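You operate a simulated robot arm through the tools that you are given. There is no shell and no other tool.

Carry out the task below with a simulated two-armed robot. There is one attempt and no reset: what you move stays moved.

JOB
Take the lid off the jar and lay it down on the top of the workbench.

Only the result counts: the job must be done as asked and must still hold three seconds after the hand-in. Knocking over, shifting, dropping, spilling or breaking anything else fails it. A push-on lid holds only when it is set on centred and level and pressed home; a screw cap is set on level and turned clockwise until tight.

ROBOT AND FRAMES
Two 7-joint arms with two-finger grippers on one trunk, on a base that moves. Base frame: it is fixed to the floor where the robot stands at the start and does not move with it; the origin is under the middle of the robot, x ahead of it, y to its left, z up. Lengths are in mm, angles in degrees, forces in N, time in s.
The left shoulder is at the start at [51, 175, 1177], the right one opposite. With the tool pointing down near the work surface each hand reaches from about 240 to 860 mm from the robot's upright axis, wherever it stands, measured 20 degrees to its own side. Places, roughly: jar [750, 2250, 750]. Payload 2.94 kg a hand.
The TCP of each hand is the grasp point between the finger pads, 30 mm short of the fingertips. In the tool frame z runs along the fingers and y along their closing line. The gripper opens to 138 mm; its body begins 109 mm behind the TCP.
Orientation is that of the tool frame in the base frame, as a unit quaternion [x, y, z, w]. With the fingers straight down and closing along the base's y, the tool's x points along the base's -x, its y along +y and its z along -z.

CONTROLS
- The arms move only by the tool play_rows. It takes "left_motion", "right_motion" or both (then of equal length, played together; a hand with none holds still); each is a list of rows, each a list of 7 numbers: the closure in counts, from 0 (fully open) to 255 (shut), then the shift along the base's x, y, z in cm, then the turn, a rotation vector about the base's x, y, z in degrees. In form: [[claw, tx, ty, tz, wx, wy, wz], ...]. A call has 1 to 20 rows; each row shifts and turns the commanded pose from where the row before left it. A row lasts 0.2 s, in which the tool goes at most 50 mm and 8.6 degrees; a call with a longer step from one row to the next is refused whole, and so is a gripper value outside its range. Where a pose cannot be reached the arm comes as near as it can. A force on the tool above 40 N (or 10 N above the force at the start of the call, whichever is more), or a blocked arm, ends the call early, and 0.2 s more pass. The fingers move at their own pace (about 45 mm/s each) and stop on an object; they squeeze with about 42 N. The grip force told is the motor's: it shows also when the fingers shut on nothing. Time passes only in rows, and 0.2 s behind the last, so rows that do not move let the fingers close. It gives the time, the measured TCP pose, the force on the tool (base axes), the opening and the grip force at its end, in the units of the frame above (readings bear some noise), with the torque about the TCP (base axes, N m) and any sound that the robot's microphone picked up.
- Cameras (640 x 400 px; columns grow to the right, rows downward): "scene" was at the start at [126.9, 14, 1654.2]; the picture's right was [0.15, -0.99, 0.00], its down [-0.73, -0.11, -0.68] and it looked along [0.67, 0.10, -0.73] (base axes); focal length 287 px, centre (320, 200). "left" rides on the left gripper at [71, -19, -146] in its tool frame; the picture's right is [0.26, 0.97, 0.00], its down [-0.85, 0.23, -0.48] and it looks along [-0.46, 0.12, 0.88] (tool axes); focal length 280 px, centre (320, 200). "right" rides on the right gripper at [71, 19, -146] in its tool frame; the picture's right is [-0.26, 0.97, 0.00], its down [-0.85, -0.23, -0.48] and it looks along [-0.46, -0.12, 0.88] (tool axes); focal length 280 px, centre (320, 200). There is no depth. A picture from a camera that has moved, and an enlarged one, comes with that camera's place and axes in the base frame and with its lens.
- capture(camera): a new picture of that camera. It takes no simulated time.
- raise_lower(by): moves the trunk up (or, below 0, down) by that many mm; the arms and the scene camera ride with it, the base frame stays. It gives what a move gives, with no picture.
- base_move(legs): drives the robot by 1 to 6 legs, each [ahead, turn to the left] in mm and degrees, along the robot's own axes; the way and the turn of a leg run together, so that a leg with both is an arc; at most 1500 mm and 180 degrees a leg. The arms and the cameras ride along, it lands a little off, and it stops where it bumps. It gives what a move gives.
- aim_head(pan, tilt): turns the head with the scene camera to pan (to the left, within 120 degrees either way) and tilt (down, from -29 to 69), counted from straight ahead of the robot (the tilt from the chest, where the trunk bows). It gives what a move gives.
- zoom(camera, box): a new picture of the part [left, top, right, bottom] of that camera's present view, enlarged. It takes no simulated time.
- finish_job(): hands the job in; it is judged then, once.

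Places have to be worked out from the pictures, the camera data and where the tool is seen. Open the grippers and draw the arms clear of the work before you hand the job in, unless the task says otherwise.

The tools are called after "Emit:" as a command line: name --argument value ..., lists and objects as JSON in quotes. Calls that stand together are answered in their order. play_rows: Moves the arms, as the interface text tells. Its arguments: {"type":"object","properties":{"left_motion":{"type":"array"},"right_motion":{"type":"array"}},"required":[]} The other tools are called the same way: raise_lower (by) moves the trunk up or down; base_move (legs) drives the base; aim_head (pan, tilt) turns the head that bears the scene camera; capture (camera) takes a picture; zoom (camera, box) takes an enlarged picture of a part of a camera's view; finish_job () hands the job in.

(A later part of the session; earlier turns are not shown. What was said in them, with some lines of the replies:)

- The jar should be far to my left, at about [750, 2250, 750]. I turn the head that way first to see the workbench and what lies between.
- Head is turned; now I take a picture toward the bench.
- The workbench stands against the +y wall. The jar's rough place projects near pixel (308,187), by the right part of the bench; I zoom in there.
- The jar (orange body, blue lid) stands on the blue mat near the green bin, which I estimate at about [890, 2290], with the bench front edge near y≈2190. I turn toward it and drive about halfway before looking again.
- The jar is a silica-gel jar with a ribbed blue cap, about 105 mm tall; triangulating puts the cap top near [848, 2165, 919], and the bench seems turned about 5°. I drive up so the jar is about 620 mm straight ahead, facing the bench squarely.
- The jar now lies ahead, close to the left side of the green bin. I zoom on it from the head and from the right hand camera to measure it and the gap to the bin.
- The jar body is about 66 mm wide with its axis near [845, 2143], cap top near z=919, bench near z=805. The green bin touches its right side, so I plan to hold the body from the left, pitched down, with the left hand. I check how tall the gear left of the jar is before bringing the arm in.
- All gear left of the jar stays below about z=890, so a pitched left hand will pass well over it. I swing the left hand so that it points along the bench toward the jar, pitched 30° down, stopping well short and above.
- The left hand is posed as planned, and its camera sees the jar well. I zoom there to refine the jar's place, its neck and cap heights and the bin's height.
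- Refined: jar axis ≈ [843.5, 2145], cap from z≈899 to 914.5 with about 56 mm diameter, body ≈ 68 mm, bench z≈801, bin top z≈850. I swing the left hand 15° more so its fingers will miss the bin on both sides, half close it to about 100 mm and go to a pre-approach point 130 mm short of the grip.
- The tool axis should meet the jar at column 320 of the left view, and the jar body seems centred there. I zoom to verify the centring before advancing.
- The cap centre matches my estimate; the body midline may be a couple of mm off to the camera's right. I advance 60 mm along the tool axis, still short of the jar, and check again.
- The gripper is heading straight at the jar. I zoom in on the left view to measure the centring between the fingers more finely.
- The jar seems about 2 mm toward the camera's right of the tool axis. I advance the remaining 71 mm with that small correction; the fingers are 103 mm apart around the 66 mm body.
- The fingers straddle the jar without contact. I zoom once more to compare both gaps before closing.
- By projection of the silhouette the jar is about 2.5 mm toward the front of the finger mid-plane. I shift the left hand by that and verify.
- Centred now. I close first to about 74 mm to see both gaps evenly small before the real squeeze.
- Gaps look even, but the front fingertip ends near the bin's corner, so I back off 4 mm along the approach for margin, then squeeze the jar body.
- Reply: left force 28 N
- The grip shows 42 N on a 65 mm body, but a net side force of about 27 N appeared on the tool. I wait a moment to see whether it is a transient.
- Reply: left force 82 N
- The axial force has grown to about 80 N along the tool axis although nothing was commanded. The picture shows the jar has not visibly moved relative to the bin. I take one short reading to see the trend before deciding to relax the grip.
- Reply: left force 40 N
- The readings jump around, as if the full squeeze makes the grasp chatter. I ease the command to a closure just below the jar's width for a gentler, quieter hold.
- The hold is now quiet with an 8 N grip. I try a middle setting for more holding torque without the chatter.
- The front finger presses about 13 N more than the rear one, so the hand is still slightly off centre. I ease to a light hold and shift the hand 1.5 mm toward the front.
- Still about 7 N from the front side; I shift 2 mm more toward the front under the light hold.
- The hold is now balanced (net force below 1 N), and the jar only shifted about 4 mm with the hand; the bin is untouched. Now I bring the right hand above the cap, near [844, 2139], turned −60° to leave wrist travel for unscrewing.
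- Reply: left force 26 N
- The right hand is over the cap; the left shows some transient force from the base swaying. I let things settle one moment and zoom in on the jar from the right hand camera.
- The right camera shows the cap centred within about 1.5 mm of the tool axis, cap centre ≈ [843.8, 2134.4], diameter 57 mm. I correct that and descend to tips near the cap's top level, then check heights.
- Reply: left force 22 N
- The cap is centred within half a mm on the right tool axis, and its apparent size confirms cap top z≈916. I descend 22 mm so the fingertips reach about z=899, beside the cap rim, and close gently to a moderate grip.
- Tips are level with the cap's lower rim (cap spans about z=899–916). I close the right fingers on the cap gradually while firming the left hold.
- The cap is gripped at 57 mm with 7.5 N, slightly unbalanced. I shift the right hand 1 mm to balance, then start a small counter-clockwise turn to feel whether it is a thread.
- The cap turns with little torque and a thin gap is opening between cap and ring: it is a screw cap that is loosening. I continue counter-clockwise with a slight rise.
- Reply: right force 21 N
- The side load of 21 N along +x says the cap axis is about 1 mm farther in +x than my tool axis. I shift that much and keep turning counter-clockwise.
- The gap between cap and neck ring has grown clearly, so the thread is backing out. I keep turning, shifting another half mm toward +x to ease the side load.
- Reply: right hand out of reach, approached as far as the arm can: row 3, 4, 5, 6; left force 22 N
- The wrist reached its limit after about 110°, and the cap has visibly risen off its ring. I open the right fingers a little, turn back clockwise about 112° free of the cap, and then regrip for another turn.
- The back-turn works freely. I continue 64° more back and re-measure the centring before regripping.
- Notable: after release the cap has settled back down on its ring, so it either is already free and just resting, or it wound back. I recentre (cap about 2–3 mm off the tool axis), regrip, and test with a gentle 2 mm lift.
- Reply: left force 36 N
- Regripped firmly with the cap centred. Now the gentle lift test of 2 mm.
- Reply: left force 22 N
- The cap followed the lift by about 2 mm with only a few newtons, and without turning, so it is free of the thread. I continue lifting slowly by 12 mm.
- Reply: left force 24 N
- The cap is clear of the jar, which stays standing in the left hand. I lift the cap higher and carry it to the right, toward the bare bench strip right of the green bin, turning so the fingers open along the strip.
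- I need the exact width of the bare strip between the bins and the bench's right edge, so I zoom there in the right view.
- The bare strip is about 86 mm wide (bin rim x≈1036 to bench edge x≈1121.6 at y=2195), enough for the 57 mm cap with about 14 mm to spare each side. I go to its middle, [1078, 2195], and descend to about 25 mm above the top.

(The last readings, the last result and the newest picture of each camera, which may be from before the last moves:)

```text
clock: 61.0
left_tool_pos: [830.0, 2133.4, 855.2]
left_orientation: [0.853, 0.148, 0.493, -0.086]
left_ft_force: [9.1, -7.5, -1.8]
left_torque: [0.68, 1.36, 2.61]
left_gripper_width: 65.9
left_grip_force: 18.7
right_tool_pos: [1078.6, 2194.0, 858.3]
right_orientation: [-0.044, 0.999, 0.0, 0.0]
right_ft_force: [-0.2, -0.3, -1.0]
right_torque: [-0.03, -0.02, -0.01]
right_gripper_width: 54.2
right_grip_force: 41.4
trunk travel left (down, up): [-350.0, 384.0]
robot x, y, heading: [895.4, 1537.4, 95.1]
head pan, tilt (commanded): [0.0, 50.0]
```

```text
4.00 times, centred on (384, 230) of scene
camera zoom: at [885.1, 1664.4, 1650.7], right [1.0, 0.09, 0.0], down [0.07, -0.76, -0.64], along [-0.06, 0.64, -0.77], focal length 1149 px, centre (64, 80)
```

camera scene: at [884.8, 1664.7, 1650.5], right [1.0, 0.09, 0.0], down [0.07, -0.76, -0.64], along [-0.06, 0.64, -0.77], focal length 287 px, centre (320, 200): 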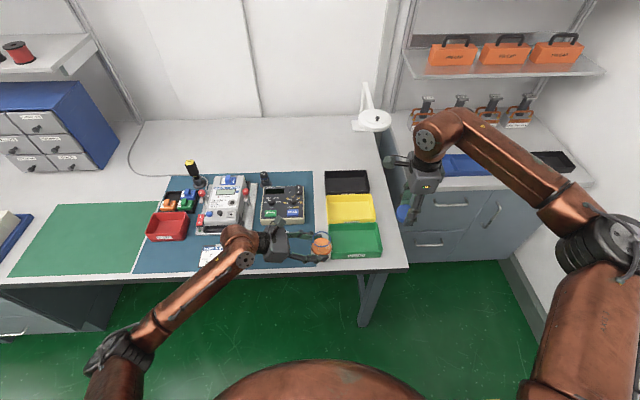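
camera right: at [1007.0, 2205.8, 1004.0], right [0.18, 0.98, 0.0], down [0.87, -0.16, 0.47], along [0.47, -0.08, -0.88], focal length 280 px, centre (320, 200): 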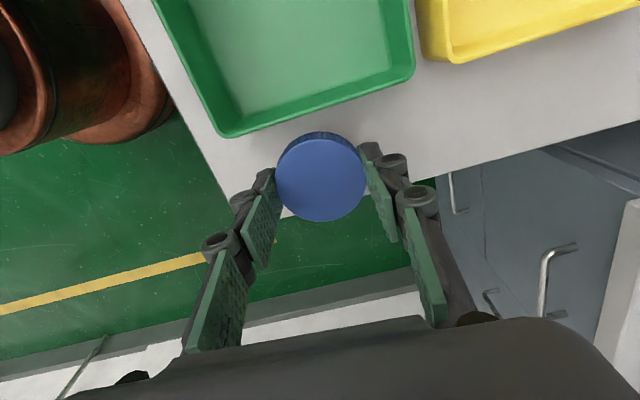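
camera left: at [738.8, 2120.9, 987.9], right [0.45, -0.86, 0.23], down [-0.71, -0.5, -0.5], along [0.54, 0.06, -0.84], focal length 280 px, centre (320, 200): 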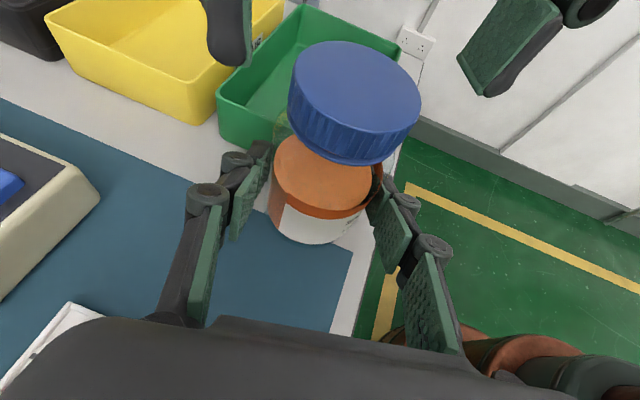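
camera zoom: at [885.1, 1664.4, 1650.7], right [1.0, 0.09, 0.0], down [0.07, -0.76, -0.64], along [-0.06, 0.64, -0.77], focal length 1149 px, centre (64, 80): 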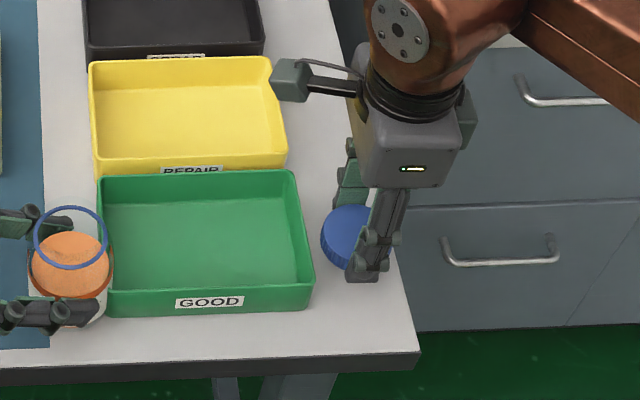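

The cap sits over the middle of the bare strip with about 13–17 mm margin. I lower it 20 mm more, then in 1 mm steps, watching the force for touchdown.

Emit:
play_rows --right_motion '[[170, -0.15, 0, -1.0, 0, 0, 0], [170, 0, 0, -1.0, 0, 0, 0], [170, 0, 0, -0.2, 0, 0, 0], [170, 0, 0, 0, 0, 0, 0]]'

Emit:
zoom --camera "scene" --box '[360, 200, 440, 270]'

Emit:
zoom --camera "right" --box '[220, 80, 420, 240]'

```text
clock: 62.0
left_tool_pos: [829.5, 2132.9, 853.7]
left_orientation: [0.854, 0.15, 0.491, -0.085]
left_ft_force: [8.5, -9.3, -5.6]
left_torque: [0.77, 0.92, 2.81]
left_gripper_width: 65.5
left_grip_force: 16.1
right_tool_pos: [1077.2, 2194.3, 835.2]
right_orientation: [-0.044, 0.999, 0.001, -0.001]
right_ft_force: [-0.6, -0.1, -0.4]
right_torque: [0.01, 0.01, 0.02]
right_gripper_width: 54.3
right_grip_force: 42.0
trunk travel left (down, up): [-350.0, 384.0]
robot x, y, heading: [892.4, 1539.0, 95.0]
head pan, tilt (commanded): [0.0, 50.0]
```

```text
5.71 times, centred on (400, 235) of scene
camera zoom: at [885.2, 1665.0, 1650.4], right [1.0, 0.09, 0.0], down [0.07, -0.76, -0.64], along [-0.06, 0.64, -0.77], focal length 1641 px, centre (-137, 0)
```

zoom: 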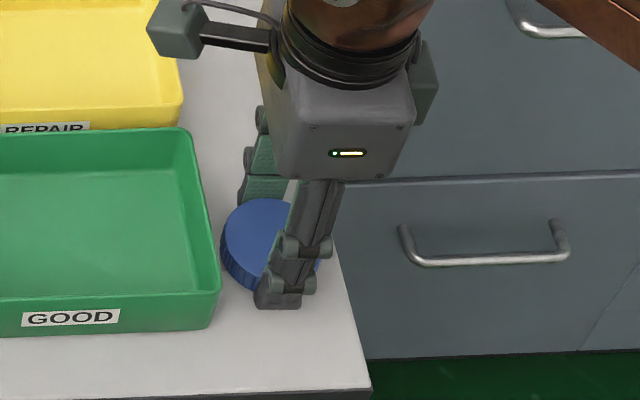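

```text
2.50 times, centred on (320, 160) of right
camera zoom: at [1005.7, 2206.2, 981.0], right [0.18, 0.98, 0.0], down [0.87, -0.16, 0.47], along [0.47, -0.08, -0.88], focal length 701 px, centre (320, 300)
```

zoom: 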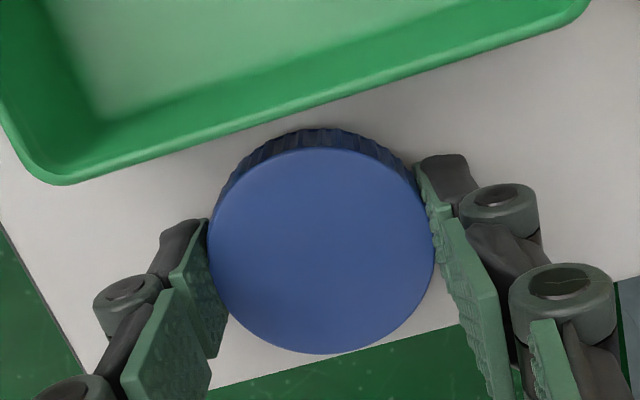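

About 5 mm to go by estimate. I lower in 1 mm rows, three at a time, reading the force.

Emit:
play_rows --right_motion '[[170, 0, 0, -0.1, 0, 0, 0], [170, 0, 0, -0.1, 0, 0, 0], [170, 0, 0, -0.1, 0, 0, 0]]'

```text
clock: 62.8
left_tool_pos: [828.9, 2131.9, 853.6]
left_orientation: [0.853, 0.149, 0.492, -0.086]
left_ft_force: [6.4, -8.0, 0.5]
left_torque: [0.39, 0.44, 0.87]
left_gripper_width: 66.0
left_grip_force: 13.2
right_tool_pos: [1076.4, 2195.6, 833.3]
right_orientation: [-0.044, 0.999, 0.001, -0.001]
right_ft_force: [0.5, -0.1, 0.4]
right_torque: [0.02, -0.01, 0.02]
right_gripper_width: 54.7
right_grip_force: 42.3
trunk travel left (down, up): [-350.0, 384.0]
robot x, y, heading: [896.3, 1540.4, 95.1]
head pan, tilt (commanded): [0.0, 50.0]
```

No contact yet; two more 1 mm steps.

Emit:
play_rows --right_motion '[[170, 0, 0, -0.1, 0, 0, 0], [170, 0, 0, -0.1, 0, 0, 0], [170, 0, 0, 0, 0, 0, 0]]'

Emit:
zoom --camera "scene" --box '[370, 220, 420, 265]'

```text
clock: 63.6
left_tool_pos: [829.5, 2132.4, 854.3]
left_orientation: [0.853, 0.149, 0.493, -0.087]
left_ft_force: [1.7, -15.4, 6.3]
left_torque: [-0.42, 0.46, -0.45]
left_gripper_width: 65.8
left_grip_force: 12.8
right_tool_pos: [1077.5, 2195.6, 830.0]
right_orientation: [-0.045, 0.999, 0.0, -0.001]
right_ft_force: [0.8, 0.9, 0.4]
right_torque: [0.0, -0.01, 0.01]
right_gripper_width: 54.6
right_grip_force: 41.5
trunk travel left (down, up): [-350.0, 384.0]
robot x, y, heading: [894.1, 1538.4, 95.3]
head pan, tilt (commanded): [0.0, 50.0]
```

```text
8.89 times, centred on (395, 242) of scene
camera zoom: at [885.0, 1664.3, 1650.6], right [1.0, 0.09, 0.0], down [0.07, -0.76, -0.64], along [-0.06, 0.64, -0.77], focal length 2553 px, centre (-347, -178)
```

zoom: 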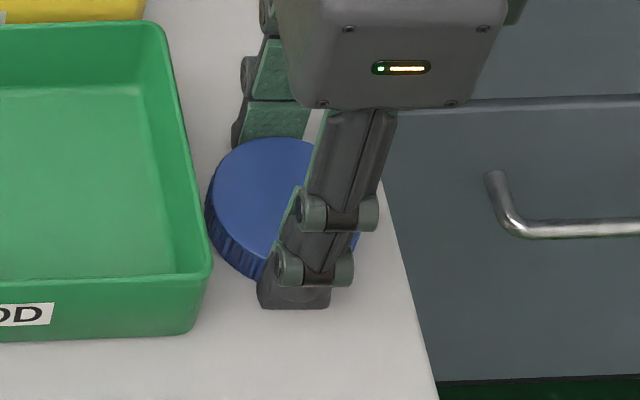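

Still no touchdown force, TCP at z≈830. I continue by single millimetres.

Emit:
play_rows --right_motion '[[170, 0, 0, -0.1, 0, 0, 0], [170, 0, 0, -0.1, 0, 0, 0]]'

```text
clock: 64.2
left_tool_pos: [828.1, 2132.3, 856.0]
left_orientation: [0.853, 0.149, 0.492, -0.087]
left_ft_force: [1.7, -12.7, 4.5]
left_torque: [-0.45, 0.04, -0.23]
left_gripper_width: 65.7
left_grip_force: 12.0
right_tool_pos: [1076.8, 2195.9, 830.6]
right_orientation: [-0.045, 0.999, 0.001, 0.0]
right_ft_force: [2.8, -3.2, 11.6]
right_torque: [-0.35, 0.04, 0.1]
right_gripper_width: 54.6
right_grip_force: 42.3
trunk travel left (down, up): [-350.0, 384.0]
robot x, y, heading: [894.2, 1541.0, 94.9]
head pan, tilt (commanded): [0.0, 50.0]
```

Touchdown: 11.6 N upward. I ease up half a millimetre and open the fingers in small steps so the cap stays put.

Emit:
play_rows --right_motion '[[170, 0, 0, 0.05, 0, 0, 0], [160, 0, 0, 0, 0, 0, 0], [152, 0, 0, 0, 0, 0, 0], [146, 0, 0, 0, 0, 0, 0], [140, 0, 0, 0, 0, 0, 0], [134, 0, 0, 0, 0, 0, 0], [128, 0, 0, 0, 0, 0, 0], [120, 0, 0, 0, 0, 0, 0], [110, 0, 0, 0, 0, 0, 0]]'

Emit:
zoom --camera "right" --box '[220, 80, 420, 240]'

Emit:
zoom --camera "scene" --box '[360, 210, 430, 270]'

```text
clock: 66.2
left_tool_pos: [828.9, 2132.6, 853.1]
left_orientation: [0.853, 0.149, 0.493, -0.086]
left_ft_force: [6.9, -0.9, -4.8]
left_torque: [2.0, -0.23, 2.92]
left_gripper_width: 65.7
left_grip_force: 19.7
right_tool_pos: [1076.1, 2195.2, 827.8]
right_orientation: [-0.045, 0.999, 0.001, 0.0]
right_ft_force: [-0.8, 0.2, 0.3]
right_torque: [0.0, -0.01, 0.01]
right_gripper_width: 78.8
right_grip_force: 0.2
trunk travel left (down, up): [-350.0, 384.0]
robot x, y, heading: [894.8, 1536.9, 95.1]
head pan, tilt (commanded): [0.0, 50.0]
```

```text
2.50 times, centred on (320, 160) of right
camera zoom: at [1004.6, 2206.7, 974.0], right [0.18, 0.98, 0.0], down [0.87, -0.15, 0.47], along [0.47, -0.08, -0.88], focal length 701 px, centre (320, 300)
```

zoom: 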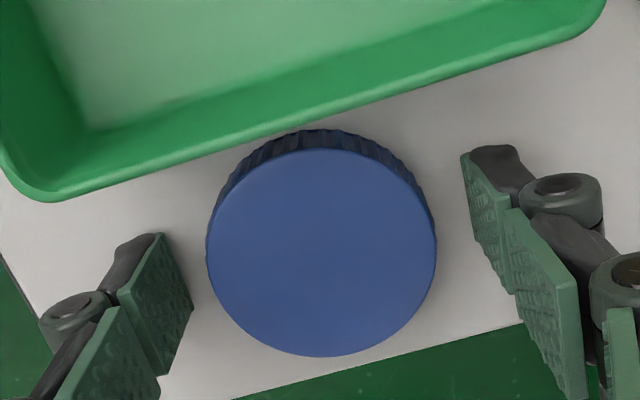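

```text
6.67 times, centred on (395, 240) of scene
camera zoom: at [884.9, 1664.8, 1650.5], right [1.0, 0.09, 0.0], down [0.07, -0.76, -0.64], along [-0.06, 0.64, -0.77], focal length 1915 px, centre (-180, -67)
```

zoom: 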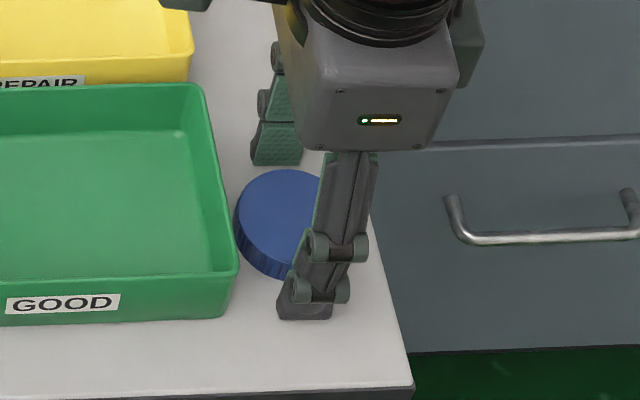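

The cap is released and rests flat with clear gaps on both sides. I raise the right hand straight up.

Emit:
play_rows --right_motion '[[110, 0, 0, 0.5, 0, 0, 0], [110, 0, 0, 1.0, 0, 0, 0], [110, 0, 0, 2.0, 0, 0, 0], [90, 0, 0, 3.0, 0, 0, 0], [60, 0, 0, 3.0, 0, 0, 0], [30, 0, 0, 3.0, 0, 0, 0], [0, 0, 0, 3.0, 0, 0, 0], [0, 0, 0, 3.0, 0, 0, 0], [0, 0, 0, 3.0, 0, 0, 0], [0, 0, 0, 3.0, 0, 0, 0]]'

Emit:
capture --camera "right"

Emit:
zoom --camera "scene" --box '[360, 210, 430, 270]'

Emit:
zoom --camera "scene" --box '[264, 200, 376, 270]'

```text
clock: 68.4
left_tool_pos: [828.4, 2132.2, 854.3]
left_orientation: [0.854, 0.148, 0.491, -0.085]
left_ft_force: [2.8, -13.1, 0.5]
left_torque: [0.04, -0.04, -0.67]
left_gripper_width: 65.4
left_grip_force: 14.1
right_tool_pos: [1075.3, 2196.1, 1074.6]
right_orientation: [-0.044, 0.999, 0.0, 0.0]
right_ft_force: [0.8, 0.5, -0.1]
right_torque: [0.04, 0.0, 0.01]
right_gripper_width: 138.0
right_grip_force: 0.2
trunk travel left (down, up): [-350.0, 384.0]
robot x, y, heading: [896.6, 1539.7, 95.0]
head pan, tilt (commanded): [0.0, 50.0]
```

```text
taken
camera right: at [1003.6, 2206.3, 1219.4], right [0.18, 0.98, 0.0], down [0.87, -0.16, 0.47], along [0.47, -0.08, -0.88], focal length 280 px, centre (320, 200)
```

right: 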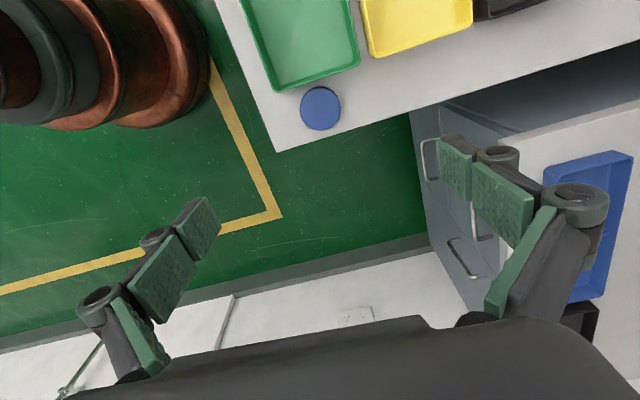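

```text
6.67 times, centred on (395, 240) of scene
camera zoom: at [884.7, 1663.8, 1650.6], right [1.0, 0.09, 0.0], down [0.07, -0.76, -0.64], along [-0.06, 0.64, -0.77], focal length 1915 px, centre (-180, -67)
```

zoom: 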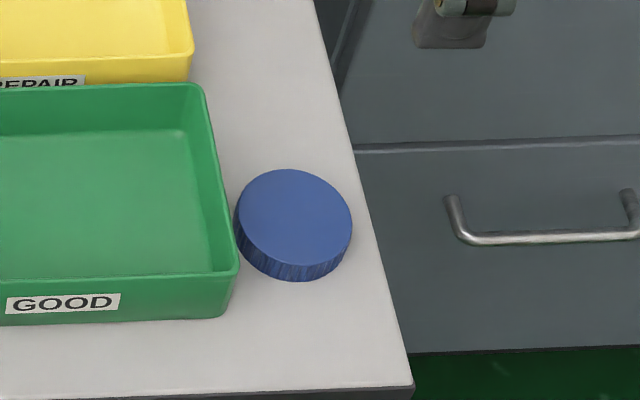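

```text
5.71 times, centred on (320, 235) of scene
camera zoom: at [884.7, 1663.8, 1650.6], right [1.0, 0.09, 0.0], down [0.07, -0.76, -0.64], along [-0.06, 0.64, -0.77], focal length 1641 px, centre (320, 0)
```

zoom: 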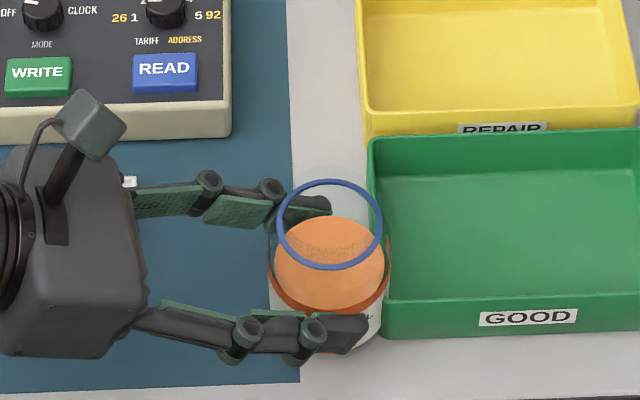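

The cap lies flat on the bare bench top, clear of bin and edge. Now I ease the left grip on the open jar stepwise and check the forces before fully releasing.

Emit:
play_rows --left_motion '[[155, 0, 0, 0, 0, 0, 0], [148, 0, 0, 0, 0, 0, 0], [142, 0, 0, 0, 0, 0, 0], [142, 0, 0, 0, 0, 0, 0]]'

```text
clock: 69.4
left_tool_pos: [827.6, 2133.1, 852.6]
left_orientation: [0.854, 0.149, 0.491, -0.085]
left_ft_force: [3.5, -5.2, -1.8]
left_torque: [0.37, -0.04, 0.54]
left_gripper_width: 67.4
left_grip_force: 4.2
right_tool_pos: [1076.3, 2195.4, 1073.4]
right_orientation: [-0.045, 0.999, -0.001, 0.0]
right_ft_force: [-0.2, -0.3, 1.1]
right_torque: [0.03, 0.02, -0.01]
right_gripper_width: 138.0
right_grip_force: 0.1
trunk travel left (down, up): [-350.0, 384.0]
robot x, y, heading: [892.1, 1539.2, 95.3]
head pan, tilt (commanded): [0.0, 50.0]
```

Only about 6 N remains. I open the left fingers slowly to about 100 mm, then check the jar.

Emit:
play_rows --left_motion '[[136, 0, 0, 0, 0, 0, 0], [132, 0, 0, 0, 0, 0, 0], [128, 0, 0, 0, 0, 0, 0], [122, 0, 0, 0, 0, 0, 0], [114, 0, 0, 0, 0, 0, 0], [104, 0, 0, 0, 0, 0, 0], [90, 0, 0, 0, 0, 0, 0], [70, 0, 0, 0, 0, 0, 0], [70, 0, 0, 0, 0, 0, 0]]'

Emit:
zoom --camera "left" --box '[200, 60, 440, 260]'

Emit:
zoom --camera "scene" --box '[264, 200, 376, 270]'

```text
clock: 71.4
left_tool_pos: [828.3, 2132.4, 852.8]
left_orientation: [0.853, 0.15, 0.492, -0.086]
left_ft_force: [0.0, -0.3, 0.4]
left_torque: [0.03, -0.01, -0.02]
left_gripper_width: 100.2
left_grip_force: 0.1
right_tool_pos: [1074.9, 2197.2, 1074.1]
right_orientation: [-0.044, 0.999, -0.001, 0.0]
right_ft_force: [-1.0, 0.1, -0.9]
right_torque: [-0.03, -0.03, 0.0]
right_gripper_width: 137.9
right_grip_force: 0.0
trunk travel left (down, up): [-350.0, 384.0]
robot x, y, heading: [893.9, 1543.6, 95.1]
head pan, tilt (commanded): [0.0, 50.0]
```

```text
2.00 times, centred on (320, 160) of left
camera zoom: at [737.5, 2121.6, 987.0], right [0.45, -0.86, 0.23], down [-0.71, -0.5, -0.5], along [0.54, 0.06, -0.84], focal length 561 px, centre (320, 280)
```

zoom: 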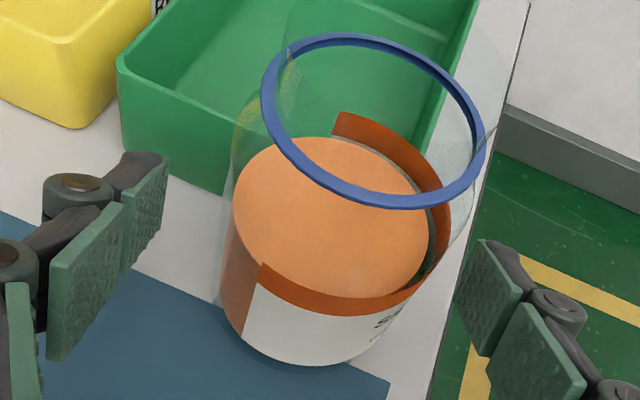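

```text
5.71 times, centred on (320, 235) of scene
camera zoom: at [884.1, 1666.3, 1650.4], right [1.0, 0.09, 0.0], down [0.07, -0.76, -0.64], along [-0.06, 0.64, -0.77], focal length 1641 px, centre (320, 0)
```

zoom: 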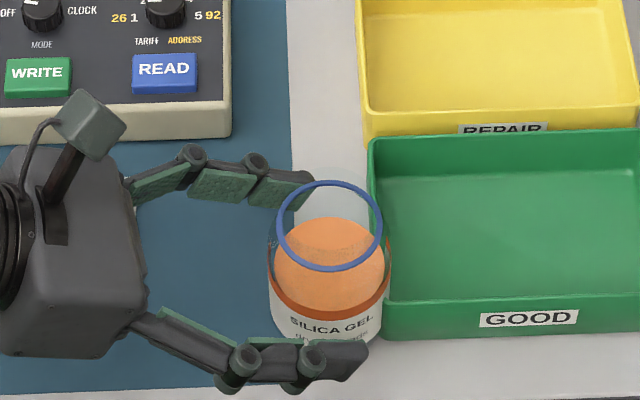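

The jar stands upright and free of the fingers. I withdraw the left hand straight back along its axis, then raise it.

Emit:
play_rows --left_motion '[[70, -0.81, -0.3, 0.5, 0, 0, 0], [70, -1.63, -0.59, 1.0, 0, 0, 0], [70, -2.03, -0.74, 1.25, 0, 0, 0], [70, -2.03, -0.74, 1.25, 0, 0, 0], [70, -2.03, -0.74, 1.25, 0, 0, 0], [70, -2.03, -0.74, 1.25, 0, 0, 0], [70, -2.03, -0.74, 1.25, 0, 0, 0], [40, -1.0, 0, 3, 0, 0, 0], [0, -1.0, 0, 3, 0, 0, 0], [0, -1.0, 0, 3, 0, 0, 0], [0, 0, 0, 3, 0, 0, 0], [0, 0, 0, 0, 0, 0, 0]]'

Emit:
capture --camera "scene"

Emit:
zoom --camera "scene" --box '[264, 190, 424, 280]'

```text
clock: 74.0
left_tool_pos: [672.4, 2089.0, 1052.1]
left_orientation: [0.853, 0.15, 0.492, -0.086]
left_ft_force: [-0.1, 0.6, -0.1]
left_torque: [-0.03, 0.0, -0.02]
left_gripper_width: 138.1
left_grip_force: 0.1
right_tool_pos: [1074.9, 2197.7, 1071.7]
right_orientation: [-0.044, 0.999, 0.0, 0.0]
right_ft_force: [0.6, 0.7, -0.4]
right_torque: [0.0, 0.04, 0.01]
right_gripper_width: 138.0
right_grip_force: 0.0
trunk travel left (down, up): [-350.0, 384.0]
robot x, y, heading: [896.8, 1543.3, 95.0]
head pan, tilt (commanded): [0.0, 50.0]
```

```text
taken
camera scene: at [883.5, 1666.5, 1650.3], right [1.0, 0.09, 0.0], down [0.07, -0.76, -0.64], along [-0.06, 0.64, -0.77], focal length 287 px, centre (320, 200)
```

scene: 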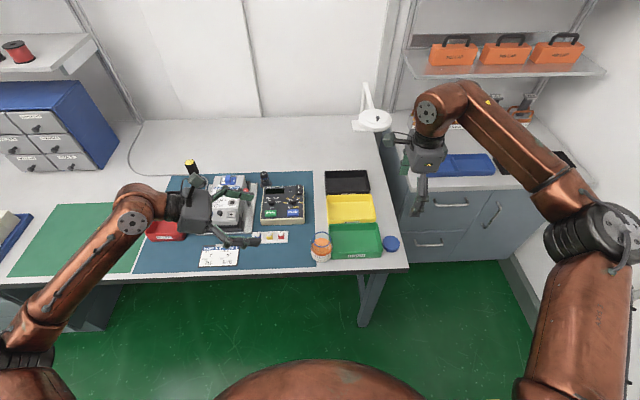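

```text
4.00 times, centred on (344, 235) of scene
camera zoom: at [883.5, 1666.5, 1650.3], right [1.0, 0.09, 0.0], down [0.07, -0.76, -0.64], along [-0.06, 0.64, -0.77], focal length 1149 px, centre (224, 60)
```

zoom: 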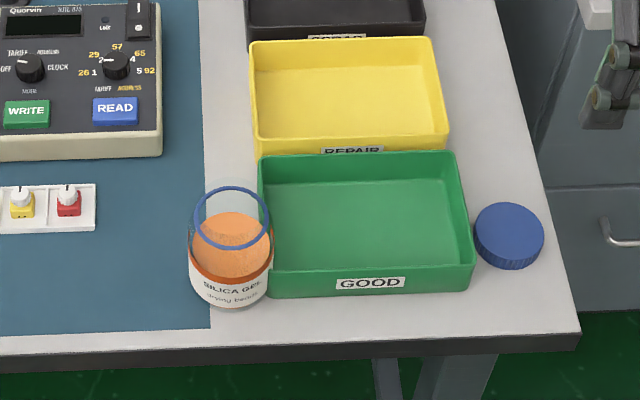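

The jar stands upright, the cap lies flat on the bench top, and bins and gear are where they were. I draw both open hands a bit farther back toward the robot before handing in.

Emit:
play_rows --left_motion '[[0, 0, -1.5, 1, 0, 0, 0], [0, 0, -1.5, 1, 0, 0, 0], [0, 0, -1.5, 1, 0, 0, 0], [0, 0, -1.5, 1, 0, 0, 0], [0, 0, 0, 0, 0, 0, 0], [0, 0, 0, 0, 0, 0, 0]]' --right_motion '[[0, 0, -2.5, 1.5, 0, 0, 0], [0, 0, -2.5, 1.5, 0, 0, 0], [0, 0, -2.5, 1.5, 0, 0, 0], [0, 0, -2.5, 1.5, 0, 0, 0], [0, 0, 0, 0, 0, 0, 0], [0, 0, 0, 0, 0, 0, 0]]'

Emit:
zoom --camera "scene" --box '[180, 160, 436, 290]'

```text
clock: 75.4
left_tool_pos: [671.9, 2026.4, 1090.9]
left_orientation: [0.853, 0.15, 0.493, -0.086]
left_ft_force: [-0.3, 0.0, 0.6]
left_torque: [0.07, 0.05, -0.01]
left_gripper_width: 138.2
left_grip_force: 0.0
right_tool_pos: [1075.9, 2095.2, 1134.2]
right_orientation: [-0.045, 0.999, 0.0, 0.0]
right_ft_force: [-0.7, 0.0, 0.3]
right_torque: [0.04, -0.01, 0.02]
right_gripper_width: 138.0
right_grip_force: 0.1
trunk travel left (down, up): [-350.0, 384.0]
robot x, y, heading: [891.0, 1542.2, 95.0]
head pan, tilt (commanded): [0.0, 50.0]
```

```text
2.50 times, centred on (308, 225) of scene
camera zoom: at [883.9, 1665.5, 1650.4], right [1.0, 0.09, 0.0], down [0.07, -0.76, -0.64], along [-0.06, 0.64, -0.77], focal length 718 px, centre (350, 138)
```

zoom: 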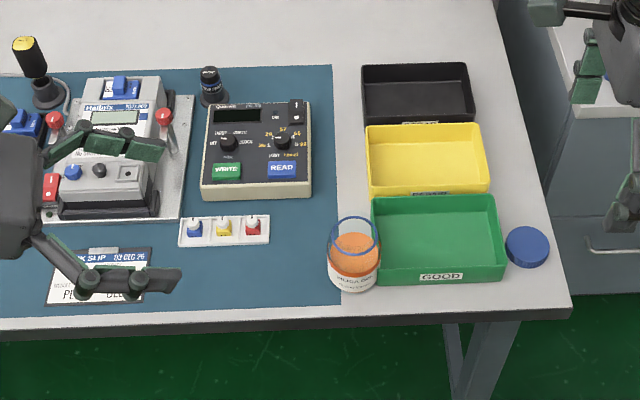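

The final picture shows the cap lying on the bare bench top, the jar upright and open, everything else undisturbed, and both hands open and clear. I hand the job in.

Emit:
finish_job

```text
The job is handed in.
```

I unscrewed the jar's lid, and it now lies flat on the bare bench top to the right of the green bin, about 13 mm or more from both the bin and the bench edge. The job is handed in; I got no verdict back.

- **Jar:** it stands open and upright. It moved about 4 mm toward the front of the bench while the left hand held it for unscrewing.
- **Other items:** in the last picture the bins and the gear on the bench look where they were.
- **Arms:** both grippers are open and drawn clear of the work.
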